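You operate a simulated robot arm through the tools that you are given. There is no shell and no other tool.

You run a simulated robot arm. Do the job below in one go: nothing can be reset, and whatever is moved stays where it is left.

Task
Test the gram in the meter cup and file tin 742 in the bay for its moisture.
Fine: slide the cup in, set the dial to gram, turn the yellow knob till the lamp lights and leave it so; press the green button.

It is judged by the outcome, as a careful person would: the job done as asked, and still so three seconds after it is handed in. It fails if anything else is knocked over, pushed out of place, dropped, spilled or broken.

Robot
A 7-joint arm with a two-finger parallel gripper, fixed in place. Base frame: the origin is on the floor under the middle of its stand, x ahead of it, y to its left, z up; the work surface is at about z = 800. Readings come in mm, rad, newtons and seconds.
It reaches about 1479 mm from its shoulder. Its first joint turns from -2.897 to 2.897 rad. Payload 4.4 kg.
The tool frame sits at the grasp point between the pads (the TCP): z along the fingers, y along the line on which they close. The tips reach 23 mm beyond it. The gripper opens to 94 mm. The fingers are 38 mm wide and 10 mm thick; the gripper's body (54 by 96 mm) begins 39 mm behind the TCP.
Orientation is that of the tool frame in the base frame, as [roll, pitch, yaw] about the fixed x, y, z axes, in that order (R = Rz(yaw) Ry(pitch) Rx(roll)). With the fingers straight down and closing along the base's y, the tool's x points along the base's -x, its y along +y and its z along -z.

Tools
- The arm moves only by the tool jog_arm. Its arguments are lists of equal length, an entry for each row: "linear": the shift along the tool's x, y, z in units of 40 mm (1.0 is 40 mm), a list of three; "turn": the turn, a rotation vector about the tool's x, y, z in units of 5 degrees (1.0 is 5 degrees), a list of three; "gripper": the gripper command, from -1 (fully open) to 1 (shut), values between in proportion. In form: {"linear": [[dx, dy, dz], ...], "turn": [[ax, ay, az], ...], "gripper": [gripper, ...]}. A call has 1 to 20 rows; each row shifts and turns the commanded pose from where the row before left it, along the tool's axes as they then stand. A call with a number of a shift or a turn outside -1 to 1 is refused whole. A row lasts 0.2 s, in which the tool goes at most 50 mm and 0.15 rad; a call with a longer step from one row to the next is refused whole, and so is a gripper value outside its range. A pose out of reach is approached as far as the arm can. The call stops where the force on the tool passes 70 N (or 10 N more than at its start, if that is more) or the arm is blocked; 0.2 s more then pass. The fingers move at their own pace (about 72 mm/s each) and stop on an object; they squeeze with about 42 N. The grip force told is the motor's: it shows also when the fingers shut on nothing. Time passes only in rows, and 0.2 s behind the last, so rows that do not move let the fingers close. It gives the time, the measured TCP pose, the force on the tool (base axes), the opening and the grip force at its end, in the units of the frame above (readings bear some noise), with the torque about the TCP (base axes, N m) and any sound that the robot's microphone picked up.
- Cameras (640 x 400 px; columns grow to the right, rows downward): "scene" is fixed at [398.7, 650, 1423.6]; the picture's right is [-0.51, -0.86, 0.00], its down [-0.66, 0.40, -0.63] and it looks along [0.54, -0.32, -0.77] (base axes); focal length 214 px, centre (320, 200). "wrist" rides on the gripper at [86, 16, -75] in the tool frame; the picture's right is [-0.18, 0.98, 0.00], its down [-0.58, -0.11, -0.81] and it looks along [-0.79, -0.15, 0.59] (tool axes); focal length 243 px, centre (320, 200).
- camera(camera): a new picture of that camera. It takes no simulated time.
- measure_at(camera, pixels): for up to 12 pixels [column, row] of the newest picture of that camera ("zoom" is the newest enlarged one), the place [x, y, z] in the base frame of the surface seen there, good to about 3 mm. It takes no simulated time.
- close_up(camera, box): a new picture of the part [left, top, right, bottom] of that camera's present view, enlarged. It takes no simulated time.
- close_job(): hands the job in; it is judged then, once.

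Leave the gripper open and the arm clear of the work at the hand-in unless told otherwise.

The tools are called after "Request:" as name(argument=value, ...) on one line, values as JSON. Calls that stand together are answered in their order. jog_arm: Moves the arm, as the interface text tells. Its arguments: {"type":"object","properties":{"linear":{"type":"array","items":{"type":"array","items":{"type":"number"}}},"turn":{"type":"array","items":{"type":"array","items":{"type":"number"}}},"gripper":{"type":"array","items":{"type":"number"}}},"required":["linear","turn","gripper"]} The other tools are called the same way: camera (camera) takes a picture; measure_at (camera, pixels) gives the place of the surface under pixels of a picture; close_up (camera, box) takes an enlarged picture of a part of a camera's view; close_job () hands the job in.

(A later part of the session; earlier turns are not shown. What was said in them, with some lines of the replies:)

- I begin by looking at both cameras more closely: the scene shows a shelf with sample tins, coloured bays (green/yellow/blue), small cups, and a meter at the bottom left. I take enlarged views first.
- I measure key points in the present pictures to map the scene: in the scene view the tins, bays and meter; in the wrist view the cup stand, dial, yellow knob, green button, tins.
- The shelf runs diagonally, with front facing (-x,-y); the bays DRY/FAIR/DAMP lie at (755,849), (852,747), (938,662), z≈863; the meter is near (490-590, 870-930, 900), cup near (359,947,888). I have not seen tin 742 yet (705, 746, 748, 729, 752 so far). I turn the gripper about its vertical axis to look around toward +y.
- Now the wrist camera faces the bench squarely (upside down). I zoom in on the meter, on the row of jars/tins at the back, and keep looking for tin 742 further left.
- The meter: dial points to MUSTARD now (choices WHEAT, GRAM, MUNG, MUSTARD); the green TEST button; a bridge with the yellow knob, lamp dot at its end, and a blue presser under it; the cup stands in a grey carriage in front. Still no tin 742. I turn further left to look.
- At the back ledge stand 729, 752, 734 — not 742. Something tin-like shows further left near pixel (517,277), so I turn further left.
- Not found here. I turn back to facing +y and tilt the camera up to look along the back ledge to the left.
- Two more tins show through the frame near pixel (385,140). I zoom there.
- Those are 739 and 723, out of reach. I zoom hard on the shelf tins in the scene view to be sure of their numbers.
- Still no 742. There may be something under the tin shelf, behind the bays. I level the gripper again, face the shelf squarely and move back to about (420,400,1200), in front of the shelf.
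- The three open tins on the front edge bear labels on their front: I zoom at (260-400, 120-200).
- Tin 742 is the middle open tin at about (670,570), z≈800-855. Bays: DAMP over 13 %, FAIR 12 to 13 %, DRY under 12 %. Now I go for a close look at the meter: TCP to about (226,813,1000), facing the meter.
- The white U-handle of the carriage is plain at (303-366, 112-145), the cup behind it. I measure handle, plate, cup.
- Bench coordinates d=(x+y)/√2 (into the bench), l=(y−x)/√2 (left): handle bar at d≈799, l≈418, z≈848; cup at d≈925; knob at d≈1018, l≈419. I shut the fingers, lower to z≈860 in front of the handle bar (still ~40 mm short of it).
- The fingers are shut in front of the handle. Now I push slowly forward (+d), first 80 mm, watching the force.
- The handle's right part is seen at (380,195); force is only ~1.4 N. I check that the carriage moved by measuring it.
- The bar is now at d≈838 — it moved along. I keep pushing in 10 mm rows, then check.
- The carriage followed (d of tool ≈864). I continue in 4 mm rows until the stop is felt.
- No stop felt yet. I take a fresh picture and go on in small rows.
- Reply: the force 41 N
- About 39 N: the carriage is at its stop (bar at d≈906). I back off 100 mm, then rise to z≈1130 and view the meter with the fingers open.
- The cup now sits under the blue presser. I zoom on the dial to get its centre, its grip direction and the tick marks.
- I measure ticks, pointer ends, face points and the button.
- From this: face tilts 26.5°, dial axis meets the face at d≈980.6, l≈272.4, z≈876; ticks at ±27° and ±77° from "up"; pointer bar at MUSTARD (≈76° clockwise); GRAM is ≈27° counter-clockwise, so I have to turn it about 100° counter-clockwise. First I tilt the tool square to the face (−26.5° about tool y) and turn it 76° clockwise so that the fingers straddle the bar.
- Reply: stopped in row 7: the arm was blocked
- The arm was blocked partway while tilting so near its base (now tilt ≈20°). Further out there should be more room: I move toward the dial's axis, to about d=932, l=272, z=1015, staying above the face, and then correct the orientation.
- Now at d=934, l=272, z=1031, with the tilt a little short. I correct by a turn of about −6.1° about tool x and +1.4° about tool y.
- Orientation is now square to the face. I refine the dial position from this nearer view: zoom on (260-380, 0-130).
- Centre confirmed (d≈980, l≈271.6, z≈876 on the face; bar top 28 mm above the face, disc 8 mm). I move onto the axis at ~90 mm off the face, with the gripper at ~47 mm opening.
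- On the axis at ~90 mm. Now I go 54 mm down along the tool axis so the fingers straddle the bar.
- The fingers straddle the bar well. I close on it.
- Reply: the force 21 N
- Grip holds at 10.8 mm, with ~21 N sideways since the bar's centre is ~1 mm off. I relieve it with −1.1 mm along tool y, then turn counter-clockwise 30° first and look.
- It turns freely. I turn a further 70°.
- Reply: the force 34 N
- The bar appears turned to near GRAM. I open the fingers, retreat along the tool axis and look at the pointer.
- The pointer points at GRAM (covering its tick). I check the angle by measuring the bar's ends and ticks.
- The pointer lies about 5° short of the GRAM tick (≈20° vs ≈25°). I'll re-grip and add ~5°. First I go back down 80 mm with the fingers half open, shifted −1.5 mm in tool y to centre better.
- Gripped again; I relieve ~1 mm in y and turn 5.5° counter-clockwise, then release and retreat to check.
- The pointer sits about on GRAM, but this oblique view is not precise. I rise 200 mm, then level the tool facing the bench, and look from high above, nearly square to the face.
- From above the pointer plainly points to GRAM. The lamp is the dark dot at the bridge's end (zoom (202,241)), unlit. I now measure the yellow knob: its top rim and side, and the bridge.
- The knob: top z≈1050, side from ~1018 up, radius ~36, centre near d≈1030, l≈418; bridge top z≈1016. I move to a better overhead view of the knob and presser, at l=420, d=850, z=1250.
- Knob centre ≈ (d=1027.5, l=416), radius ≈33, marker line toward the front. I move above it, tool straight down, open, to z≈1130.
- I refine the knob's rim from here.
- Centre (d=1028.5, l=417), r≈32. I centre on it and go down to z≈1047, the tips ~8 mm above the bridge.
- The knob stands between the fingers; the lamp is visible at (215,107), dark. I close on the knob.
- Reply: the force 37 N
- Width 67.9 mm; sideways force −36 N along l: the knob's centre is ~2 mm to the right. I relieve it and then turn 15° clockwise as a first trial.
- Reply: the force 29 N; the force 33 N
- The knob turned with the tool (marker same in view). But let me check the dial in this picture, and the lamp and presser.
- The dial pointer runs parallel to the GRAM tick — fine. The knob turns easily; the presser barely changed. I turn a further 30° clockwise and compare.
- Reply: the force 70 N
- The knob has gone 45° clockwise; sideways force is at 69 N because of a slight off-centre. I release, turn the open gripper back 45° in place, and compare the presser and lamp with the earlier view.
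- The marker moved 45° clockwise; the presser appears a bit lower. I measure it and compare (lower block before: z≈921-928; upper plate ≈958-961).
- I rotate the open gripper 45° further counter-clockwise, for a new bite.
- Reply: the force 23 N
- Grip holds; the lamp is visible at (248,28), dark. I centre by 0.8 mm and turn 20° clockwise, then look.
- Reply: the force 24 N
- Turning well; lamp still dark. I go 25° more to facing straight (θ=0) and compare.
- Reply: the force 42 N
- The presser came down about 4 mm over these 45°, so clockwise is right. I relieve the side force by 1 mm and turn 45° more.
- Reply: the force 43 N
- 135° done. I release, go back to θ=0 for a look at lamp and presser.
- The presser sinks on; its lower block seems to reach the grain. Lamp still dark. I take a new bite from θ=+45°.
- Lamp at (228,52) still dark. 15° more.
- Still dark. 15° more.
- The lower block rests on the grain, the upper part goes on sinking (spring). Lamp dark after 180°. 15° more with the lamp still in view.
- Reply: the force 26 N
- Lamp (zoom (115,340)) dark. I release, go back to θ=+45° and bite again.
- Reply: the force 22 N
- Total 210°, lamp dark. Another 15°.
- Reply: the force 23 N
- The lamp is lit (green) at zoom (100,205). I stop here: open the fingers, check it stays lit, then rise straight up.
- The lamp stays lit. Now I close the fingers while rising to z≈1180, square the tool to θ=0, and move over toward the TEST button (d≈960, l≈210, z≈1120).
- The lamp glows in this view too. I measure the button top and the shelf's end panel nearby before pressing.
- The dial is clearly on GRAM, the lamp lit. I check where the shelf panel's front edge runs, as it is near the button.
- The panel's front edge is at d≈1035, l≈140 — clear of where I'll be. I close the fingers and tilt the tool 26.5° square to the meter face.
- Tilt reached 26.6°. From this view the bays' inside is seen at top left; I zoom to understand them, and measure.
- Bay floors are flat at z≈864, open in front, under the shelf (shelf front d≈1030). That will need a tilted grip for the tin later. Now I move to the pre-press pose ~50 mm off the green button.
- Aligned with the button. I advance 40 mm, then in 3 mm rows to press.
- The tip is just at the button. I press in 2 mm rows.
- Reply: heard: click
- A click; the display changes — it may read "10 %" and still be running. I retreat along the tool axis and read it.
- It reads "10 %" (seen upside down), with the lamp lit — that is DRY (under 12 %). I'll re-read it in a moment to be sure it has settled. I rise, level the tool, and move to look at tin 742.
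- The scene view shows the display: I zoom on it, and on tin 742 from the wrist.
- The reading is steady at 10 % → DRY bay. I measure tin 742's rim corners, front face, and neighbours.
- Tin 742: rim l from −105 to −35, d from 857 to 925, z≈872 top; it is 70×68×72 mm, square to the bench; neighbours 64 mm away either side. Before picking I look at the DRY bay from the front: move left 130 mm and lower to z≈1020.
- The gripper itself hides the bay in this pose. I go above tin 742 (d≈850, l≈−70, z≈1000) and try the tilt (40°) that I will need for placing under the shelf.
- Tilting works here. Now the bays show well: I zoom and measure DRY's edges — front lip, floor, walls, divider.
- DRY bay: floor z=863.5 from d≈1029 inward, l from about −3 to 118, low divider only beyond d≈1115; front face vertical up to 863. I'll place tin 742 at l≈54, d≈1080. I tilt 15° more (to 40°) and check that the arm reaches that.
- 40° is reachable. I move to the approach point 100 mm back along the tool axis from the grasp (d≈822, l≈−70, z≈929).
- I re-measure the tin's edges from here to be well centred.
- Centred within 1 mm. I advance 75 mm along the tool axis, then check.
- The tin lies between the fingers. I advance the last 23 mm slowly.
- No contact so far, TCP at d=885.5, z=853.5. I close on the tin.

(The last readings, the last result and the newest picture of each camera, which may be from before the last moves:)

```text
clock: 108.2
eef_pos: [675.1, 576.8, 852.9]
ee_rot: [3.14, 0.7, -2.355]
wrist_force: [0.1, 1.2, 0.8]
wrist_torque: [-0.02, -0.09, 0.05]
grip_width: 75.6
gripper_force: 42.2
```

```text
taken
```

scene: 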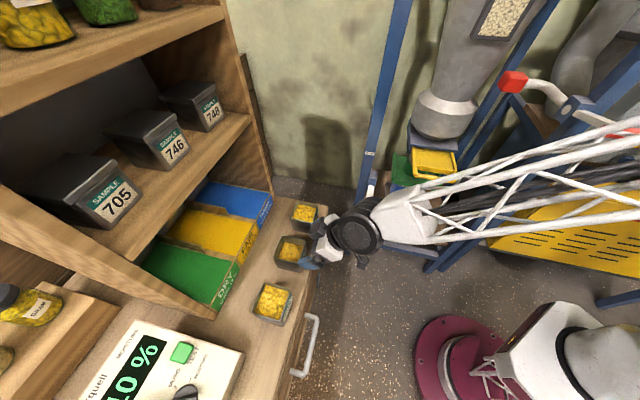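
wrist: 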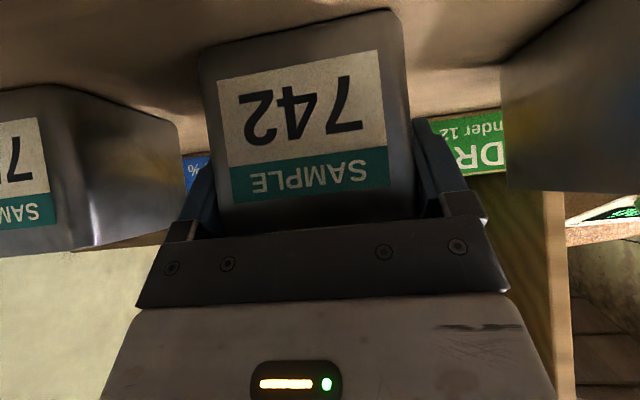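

Held at 75.6 mm with 42 N. I lift 16 mm straight up and look.

Request:
jog_arm(linear=[[-0.129, 0, -0.153], [-0.129, 0, -0.153], [0, 0, 0]], turn=[[0, 0, 0], [0, 0, 0], [0, 0, 0]], gripper=[1, 1, 1])

Request:
camera(camera="wrist")

Request:
close_up(camera="scene", box=[220, 170, 420, 340])

```text
clock: 109.0
eef_pos: [674.9, 578.2, 869.3]
ee_rot: [3.141, 0.699, -2.358]
wrist_force: [0.4, 0.9, -1.8]
wrist_torque: [-0.04, 0.02, 0.0]
grip_width: 75.6
gripper_force: 42.3
```

```text
taken
```

wrist: 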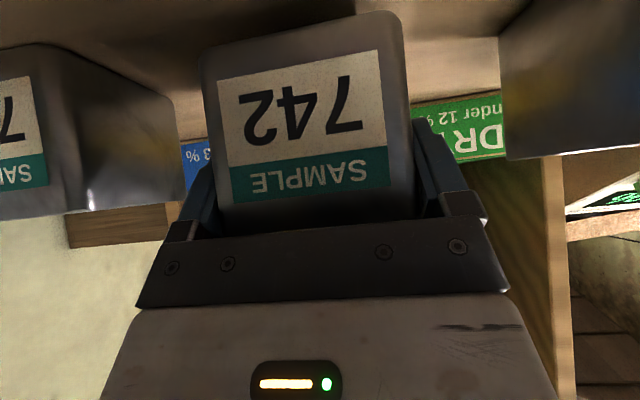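

```text
2.35 times, centred on (320, 255) of scene
```

zoom: 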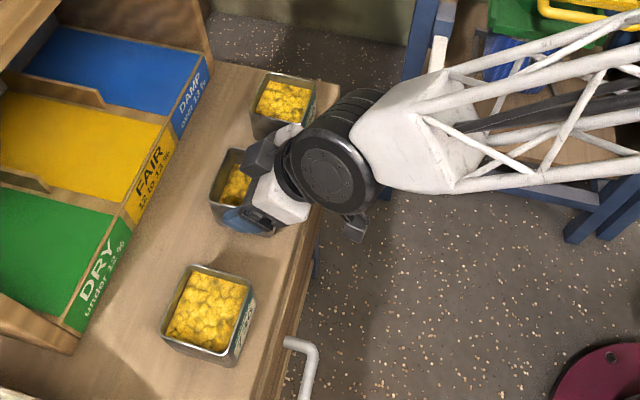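

The tin came up level, with the grip steady. I lift a further ~91 mm (tin bottom ≈907, above its neighbours' rims at 872) and then go left to l≈54.

Request:
jog_arm(linear=[[-0.2, 0, -0.24], [-0.365, 0, -0.435], [-0.365, 0, -0.435], [-0.365, 0, -0.435], [-0.16, 0, -0.19], [0, 0.3, 0], [0, 0.5, 0], [0, 0.6, 0], [0, 0.6, 0], [0, 0.5, 0], [0, 0.4, 0], [0, 0.185, 0], [0, 0, 0]], turn=[[0, 0, 0], [0, 0, 0], [0, 0, 0], [0, 0, 0], [0, 0, 0], [0, 0, 0], [0, 0, 0], [0, 0, 0], [0, 0, 0], [0, 0, 0], [0, 0, 0], [0, 0, 0], [0, 0, 0]], gripper=[1, 1, 1, 1, 1, 1, 1, 1, 1, 1, 1, 1, 1])

Request:
camera(camera="wrist")

Request:
camera(camera="scene")

```text
clock: 111.8
eef_pos: [588.8, 663.5, 958.5]
ee_rot: [-3.141, 0.7, -2.357]
wrist_force: [0.1, 0.6, -1.5]
wrist_torque: [0.0, 0.01, 0.02]
grip_width: 75.4
gripper_force: 42.3
```

```text
taken
```

wrist: 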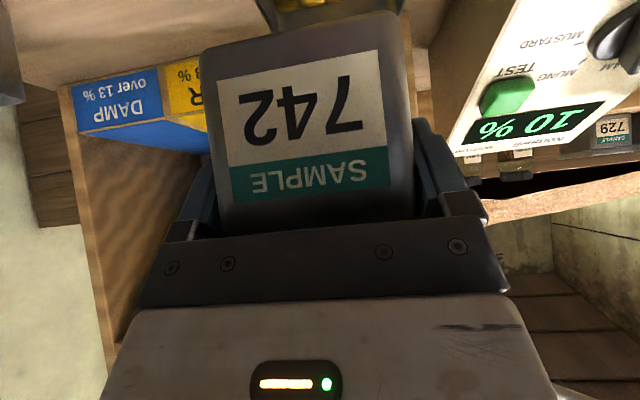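

```text
taken
```

scene: 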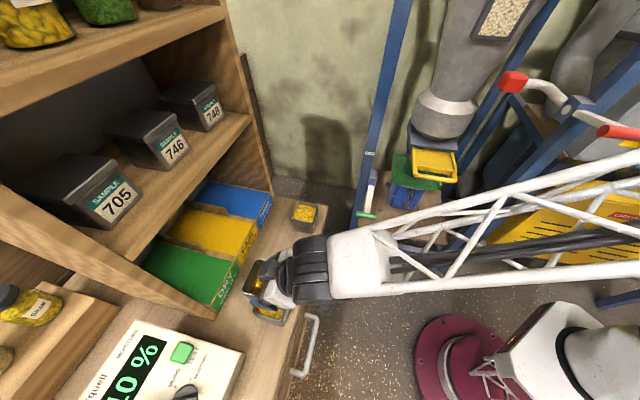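

Level and clear. Now forward 100 mm to d≈985 at this height, then I check the clearances to shelf and panel.

Request:
jog_arm(linear=[[-0.24, 0, 0.2], [-0.479, 0, 0.402], [-0.479, 0, 0.402], [-0.479, 0, 0.402], [-0.24, 0, 0.2], [0, 0, 0]], turn=[[0, 0, 0], [0, 0, 0], [0, 0, 0], [0, 0, 0], [0, 0, 0], [0, 0, 0]], gripper=[1, 1, 1, 1, 1, 1])

Request:
camera(camera="wrist")

Request:
camera(camera="scene")

```text
clock: 113.2
eef_pos: [660.5, 734.5, 961.0]
ee_rot: [-3.14, 0.702, -2.358]
wrist_force: [-0.7, 0.4, -1.3]
wrist_torque: [0.01, 0.0, 0.0]
grip_width: 75.7
gripper_force: 42.4
```

```text
taken
```

wrist: 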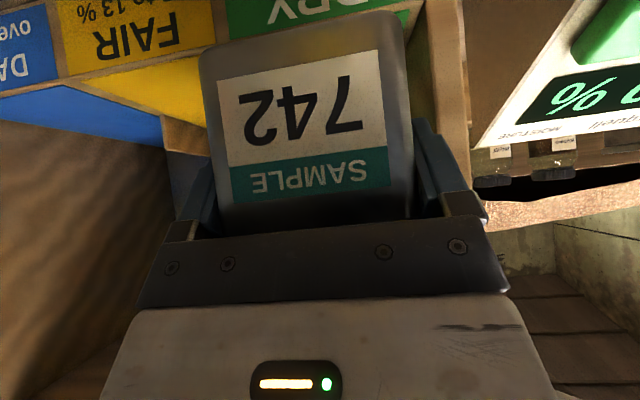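

```text
taken
```

scene: 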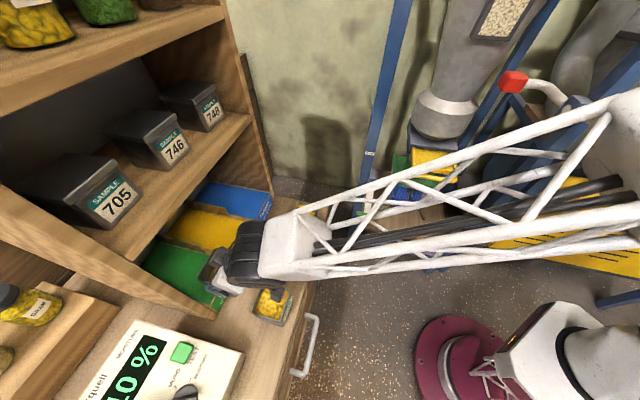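

I measure the shelf board's front edge (top and bottom) in the scene view and the black wrist housing before going under.

Request:
measure_at(camera="scene", pixels=[[200, 158], [200, 165], [200, 172], [160, 200], [160, 208], [160, 216], [130, 230], [130, 240], [260, 230], [240, 235], [250, 222], [232, 260]])

Request:
close_up(camera="scene", box=[100, 150, 330, 330])

```text
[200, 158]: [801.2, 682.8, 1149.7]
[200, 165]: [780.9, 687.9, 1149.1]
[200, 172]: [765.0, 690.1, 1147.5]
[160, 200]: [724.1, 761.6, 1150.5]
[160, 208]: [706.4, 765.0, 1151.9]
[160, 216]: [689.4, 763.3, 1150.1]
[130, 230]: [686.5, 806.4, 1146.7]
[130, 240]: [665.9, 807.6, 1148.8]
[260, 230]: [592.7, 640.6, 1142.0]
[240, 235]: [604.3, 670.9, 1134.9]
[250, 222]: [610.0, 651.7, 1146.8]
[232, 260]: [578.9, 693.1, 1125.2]
```

```text
2.22 times, centred on (215, 240) of scene
```

zoom: 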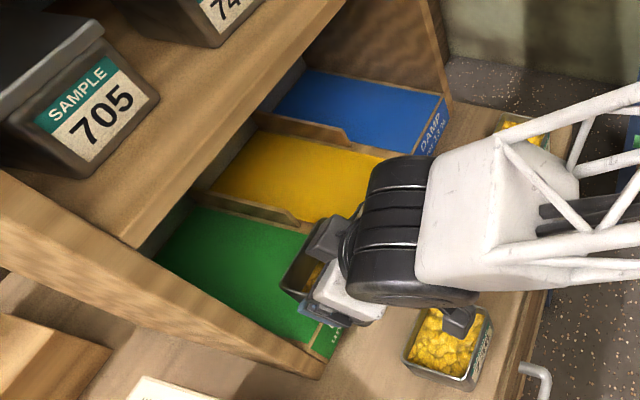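

Shelf top z=1149, front d≈1029; the wrist housing is now at d≤905, so going 90 mm further leaves ~35 mm in front of the shelf. I move forward to d≈1076 while sinking to z≈935 (tin bottom ≈882, 18 mm above the bay floor).

Request:
jog_arm(linear=[[-0.13, 0, 0.195], [-0.326, 0, 0.486], [-0.392, 0, 0.584], [-0.326, 0, 0.486], [-0.131, 0, 0.194], [0, 0, 0]], turn=[[0, 0, 0], [0, 0, 0], [0, 0, 0], [0, 0, 0], [0, 0, 0], [0, 0, 0]], gripper=[1, 1, 1, 1, 1, 1])

Request:
camera(camera="wrist")

Request:
close_up(camera="scene", box=[100, 150, 330, 330])

```text
clock: 114.6
eef_pos: [722.7, 799.2, 934.3]
ee_rot: [3.141, 0.699, -2.357]
wrist_force: [-0.7, -0.9, -1.2]
wrist_torque: [0.0, -0.05, 0.01]
grip_width: 75.6
gripper_force: 42.1
```

```text
taken
```

wrist: 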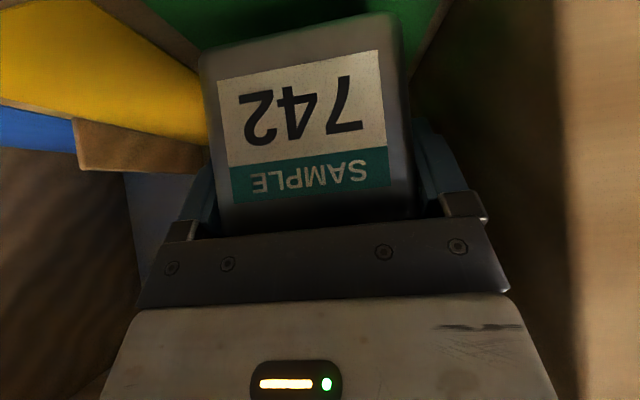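

```text
2.22 times, centred on (215, 240) of scene
```

zoom: 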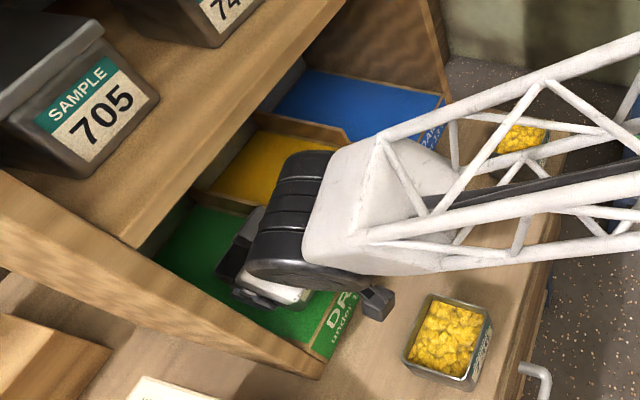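

The tin is over the DRY floor. I lower 14 mm in small rows.

Request:
jog_arm(linear=[[0.064, 0, 0.077], [0.064, 0, 0.077], [0.064, 0, 0.077], [0.032, 0, 0.038], [0, 0, 0]], turn=[[0, 0, 0], [0, 0, 0], [0, 0, 0], [0, 0, 0], [0, 0, 0]], gripper=[1, 1, 1, 1, 1])

```text
clock: 115.8
eef_pos: [723.3, 798.2, 920.4]
ee_rot: [-3.141, 0.7, -2.357]
wrist_force: [1.3, 0.5, -2.1]
wrist_torque: [-0.02, 0.02, 0.03]
grip_width: 75.6
gripper_force: 41.8
```

Not on the floor yet (z=920.4). I go on in 1.5 mm rows until contact is felt.

Request:
jog_arm(linear=[[0.024, 0, 0.0287], [0.024, 0, 0.0287], [0, 0, 0]], turn=[[0, 0, 0], [0, 0, 0], [0, 0, 0]], gripper=[1, 1, 1])

```text
clock: 116.6
eef_pos: [723.0, 798.0, 917.3]
ee_rot: [3.141, 0.701, -2.359]
wrist_force: [0.4, -0.5, -1.9]
wrist_torque: [0.01, 0.01, 0.01]
grip_width: 75.7
gripper_force: 41.9
```

Request:
jog_arm(linear=[[0.016, 0, 0.019], [0.016, 0, 0.019], [0, 0, 0]], turn=[[0, 0, 0], [0, 0, 0], [0, 0, 0]], gripper=[1, 1, 1])

```text
clock: 117.4
eef_pos: [724.5, 798.5, 916.2]
ee_rot: [3.14, 0.698, -2.359]
wrist_force: [-0.6, -0.4, 1.9]
wrist_torque: [-0.07, -0.06, -0.01]
grip_width: 75.4
gripper_force: 42.2
```

Contact: the force turned from −1.9 to +1.9 N. The tin stands on the floor. I open the fingers gently to ~86 mm.

Request:
jog_arm(linear=[[0, 0, 0], [0, 0, 0], [0, 0, 0]], turn=[[0, 0, 0], [0, 0, 0], [0, 0, 0]], gripper=[-0.66, -0.83, -0.83])

Request:
camera(camera="wrist")

```text
clock: 118.2
eef_pos: [722.3, 798.9, 915.2]
ee_rot: [-3.141, 0.7, -2.358]
wrist_force: [0.0, 0.6, 0.4]
wrist_torque: [0.0, -0.04, -0.01]
grip_width: 86.1
gripper_force: 0.1
```

```text
taken
```

wrist: 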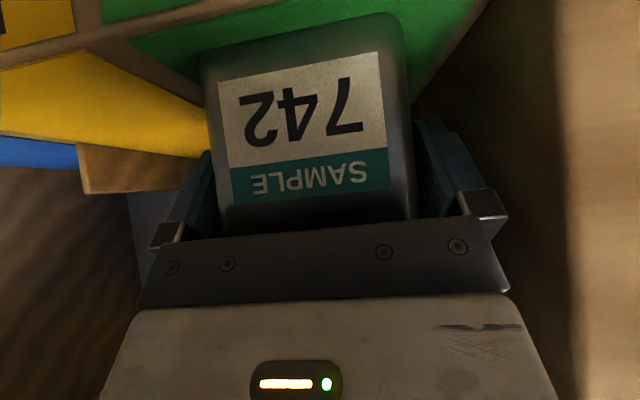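

Released and clear on both sides. I withdraw along the tool axis, slowly first.

Request:
jog_arm(linear=[[0, 0, -0.25], [0, 0, -0.35], [0, 0, -0.4], [0, 0, -0.5], [0, 0, -0.5], [0, 0, -0.5], [0, 0, 0]], turn=[[0, 0, 0], [0, 0, 0], [0, 0, 0], [0, 0, 0], [0, 0, 0], [0, 0, 0], [0, 0, 0]], gripper=[-0.83, -0.83, -0.83, -0.83, -0.83, -0.83, -0.83])

Request:
camera(camera="wrist")

Request:
camera(camera="scene")

```text
clock: 119.8
eef_pos: [677.7, 753.3, 992.6]
ee_rot: [-3.142, 0.7, -2.357]
wrist_force: [-0.3, 0.5, 0.0]
wrist_torque: [0.01, 0.0, -0.01]
grip_width: 86.0
gripper_force: 0.1
```

```text
taken
```

wrist: 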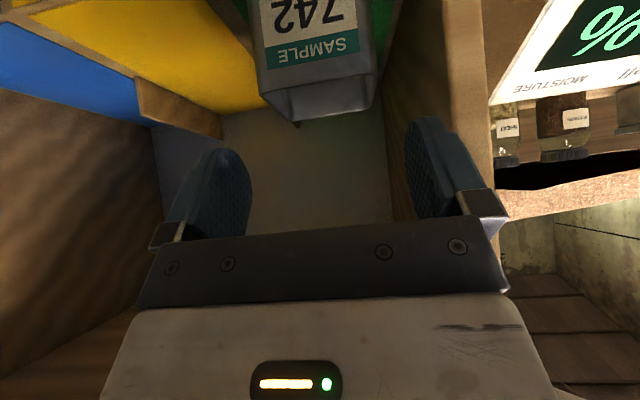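

```text
taken
```

scene: 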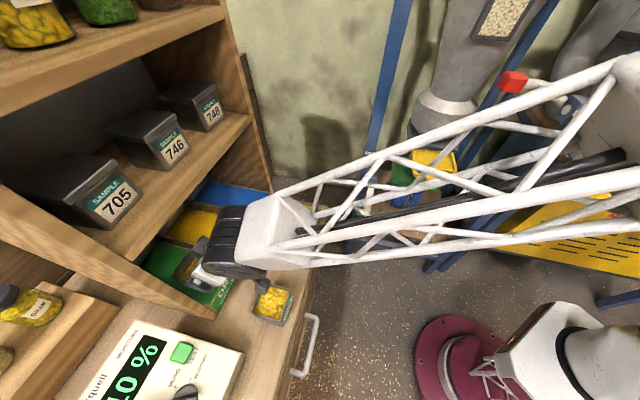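

Tin 742 stands in the DRY bay. I back off 150 mm, open fully and level the tool.

Request:
jog_arm(linear=[[0.574, 0, -0.482], [0.574, 0, -0.482], [0.574, 0, -0.482], [0.574, 0, -0.482], [0.574, 0, -0.482], [0, 0, 0], [0, 0, 0], [0, 0, 0], [0, 0, 0], [0, 0, 0], [0, 0, 0], [0, 0, 0], [0, 0, 0], [0, 0, 0]], turn=[[0, 0, 0], [0, 0, 0], [0, 0, 0], [0, 0, 0], [0, 0, 0], [0, 1, 0], [0, 1, 0], [0, 1, 0], [0, 1, 0], [0, 1, 0], [0, 1, 0], [0, 1, 0], [0, 1, 0], [0, 0, 0]], gripper=[-1, -1, -1, -1, -1, -1, -1, -1, -1, -1, -1, -1, -1, -1])

Request:
camera(camera="wrist")

Request:
camera(camera="scene")

```text
clock: 122.8
eef_pos: [570.7, 646.6, 992.0]
ee_rot: [-3.141, 0.001, -2.356]
wrist_force: [0.1, 0.2, 0.0]
wrist_torque: [-0.04, 0.01, 0.02]
grip_width: 93.9
gripper_force: 0.0
```

```text
taken
```

wrist: 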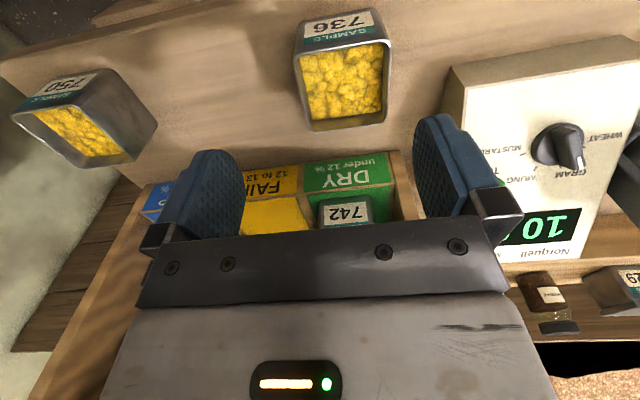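

```text
taken
```

scene: 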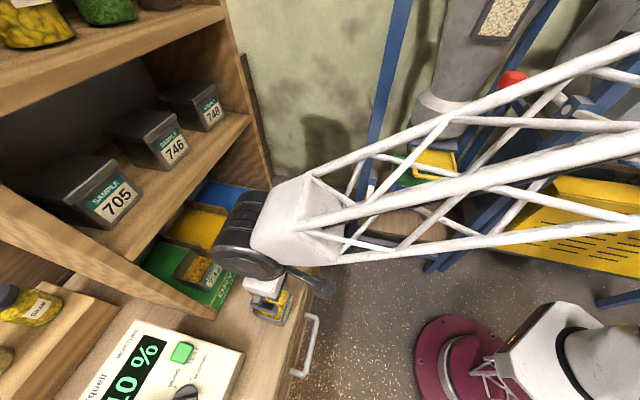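

I move clear: back and up to about d=716, z=1184, then check everything.

Request:
jog_arm(linear=[[0.6, 0, -0.8], [0.6, 0, -0.8], [0.6, 0, -0.8], [0.6, 0, -0.8], [0.6, 0, -0.8], [0.6, 0, -0.8], [0, 0, 0]], turn=[[0, 0, 0], [0, 0, 0], [0, 0, 0], [0, 0, 0], [0, 0, 0], [0, 0, 0], [0, 0, 0]], gripper=[-1, -1, -1, -1, -1, -1, -1])

Request:
camera(camera="wrist")

Request:
close_up(camera="wrist", box=[240, 60, 640, 310])

Request:
camera(camera="scene")

Request:
close_up(camera="scene", box=[60, 180, 340, 400])

```text
clock: 124.4
eef_pos: [468.4, 545.2, 1182.6]
ee_rot: [-3.141, 0.003, -2.356]
wrist_force: [0.4, -0.3, -0.5]
wrist_torque: [-0.01, -0.04, -0.02]
grip_width: 94.0
gripper_force: 0.1
```

```text
taken
```

wrist: 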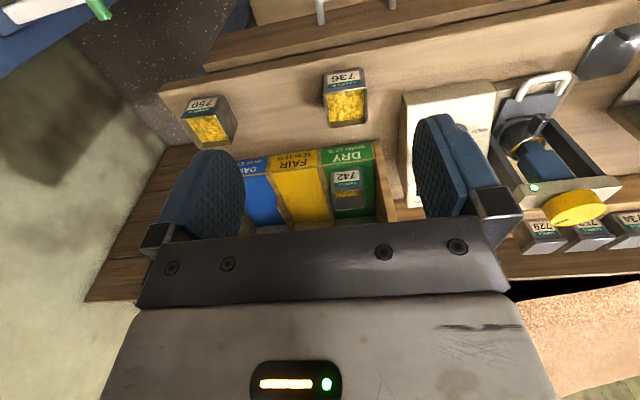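

```text
1.60 times, centred on (440, 185) of wrist
```

zoom: 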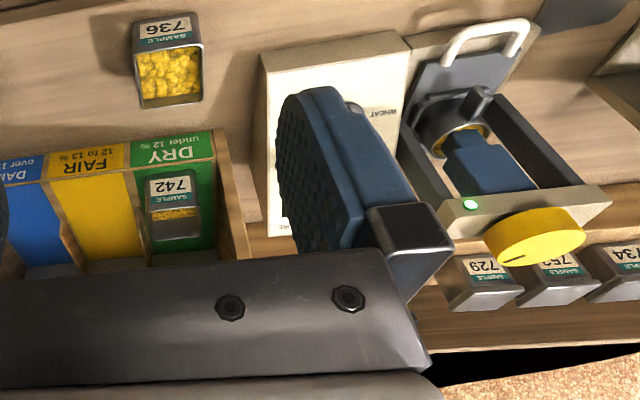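

```text
taken
```

scene: 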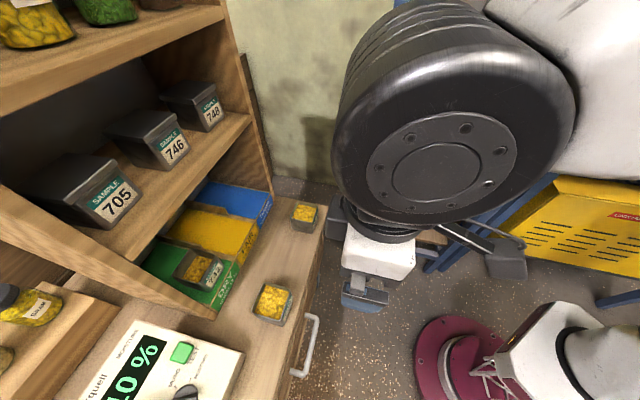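

```text
1.82 times, centred on (200, 290) of scene
```

zoom: 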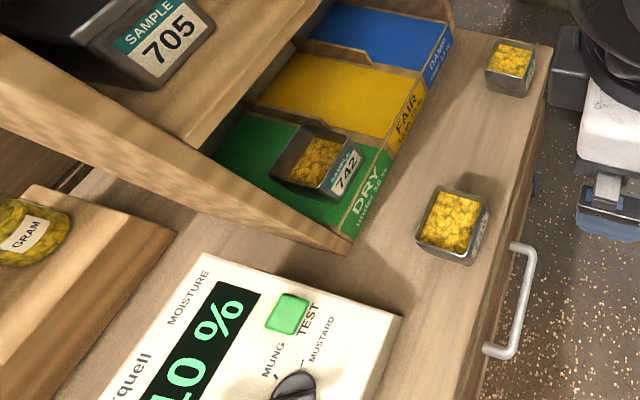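

All as asked: cup slid in to its stop, dial on GRAM, lamp lit and knob left so, display at 10 %. Tin 742 stands level and full in the DRY bay (under 12 %), the other tins are where they were, and the gripper is open and clear of the work. I hand the job in.

Request:
close_job()

```text
The job is handed in.
```

The gram tested at 10 % moisture, so I filed tin 742 in the DRY bay (under 12 %). The job has been handed in.

- **Meter:** the cup is slid in to its stop and the dial is on GRAM. I turned the yellow knob until the lamp lit and left it there. I pressed the green button once; it clicked and the display held steady at 10 %.
- **Tin 742:** it stands level in the bay with its grain still in it.
- **Everything else:** I saw nothing spilled or knocked over, and the neighbouring tins look undisturbed. The gripper is open and the arm is clear of the bench.
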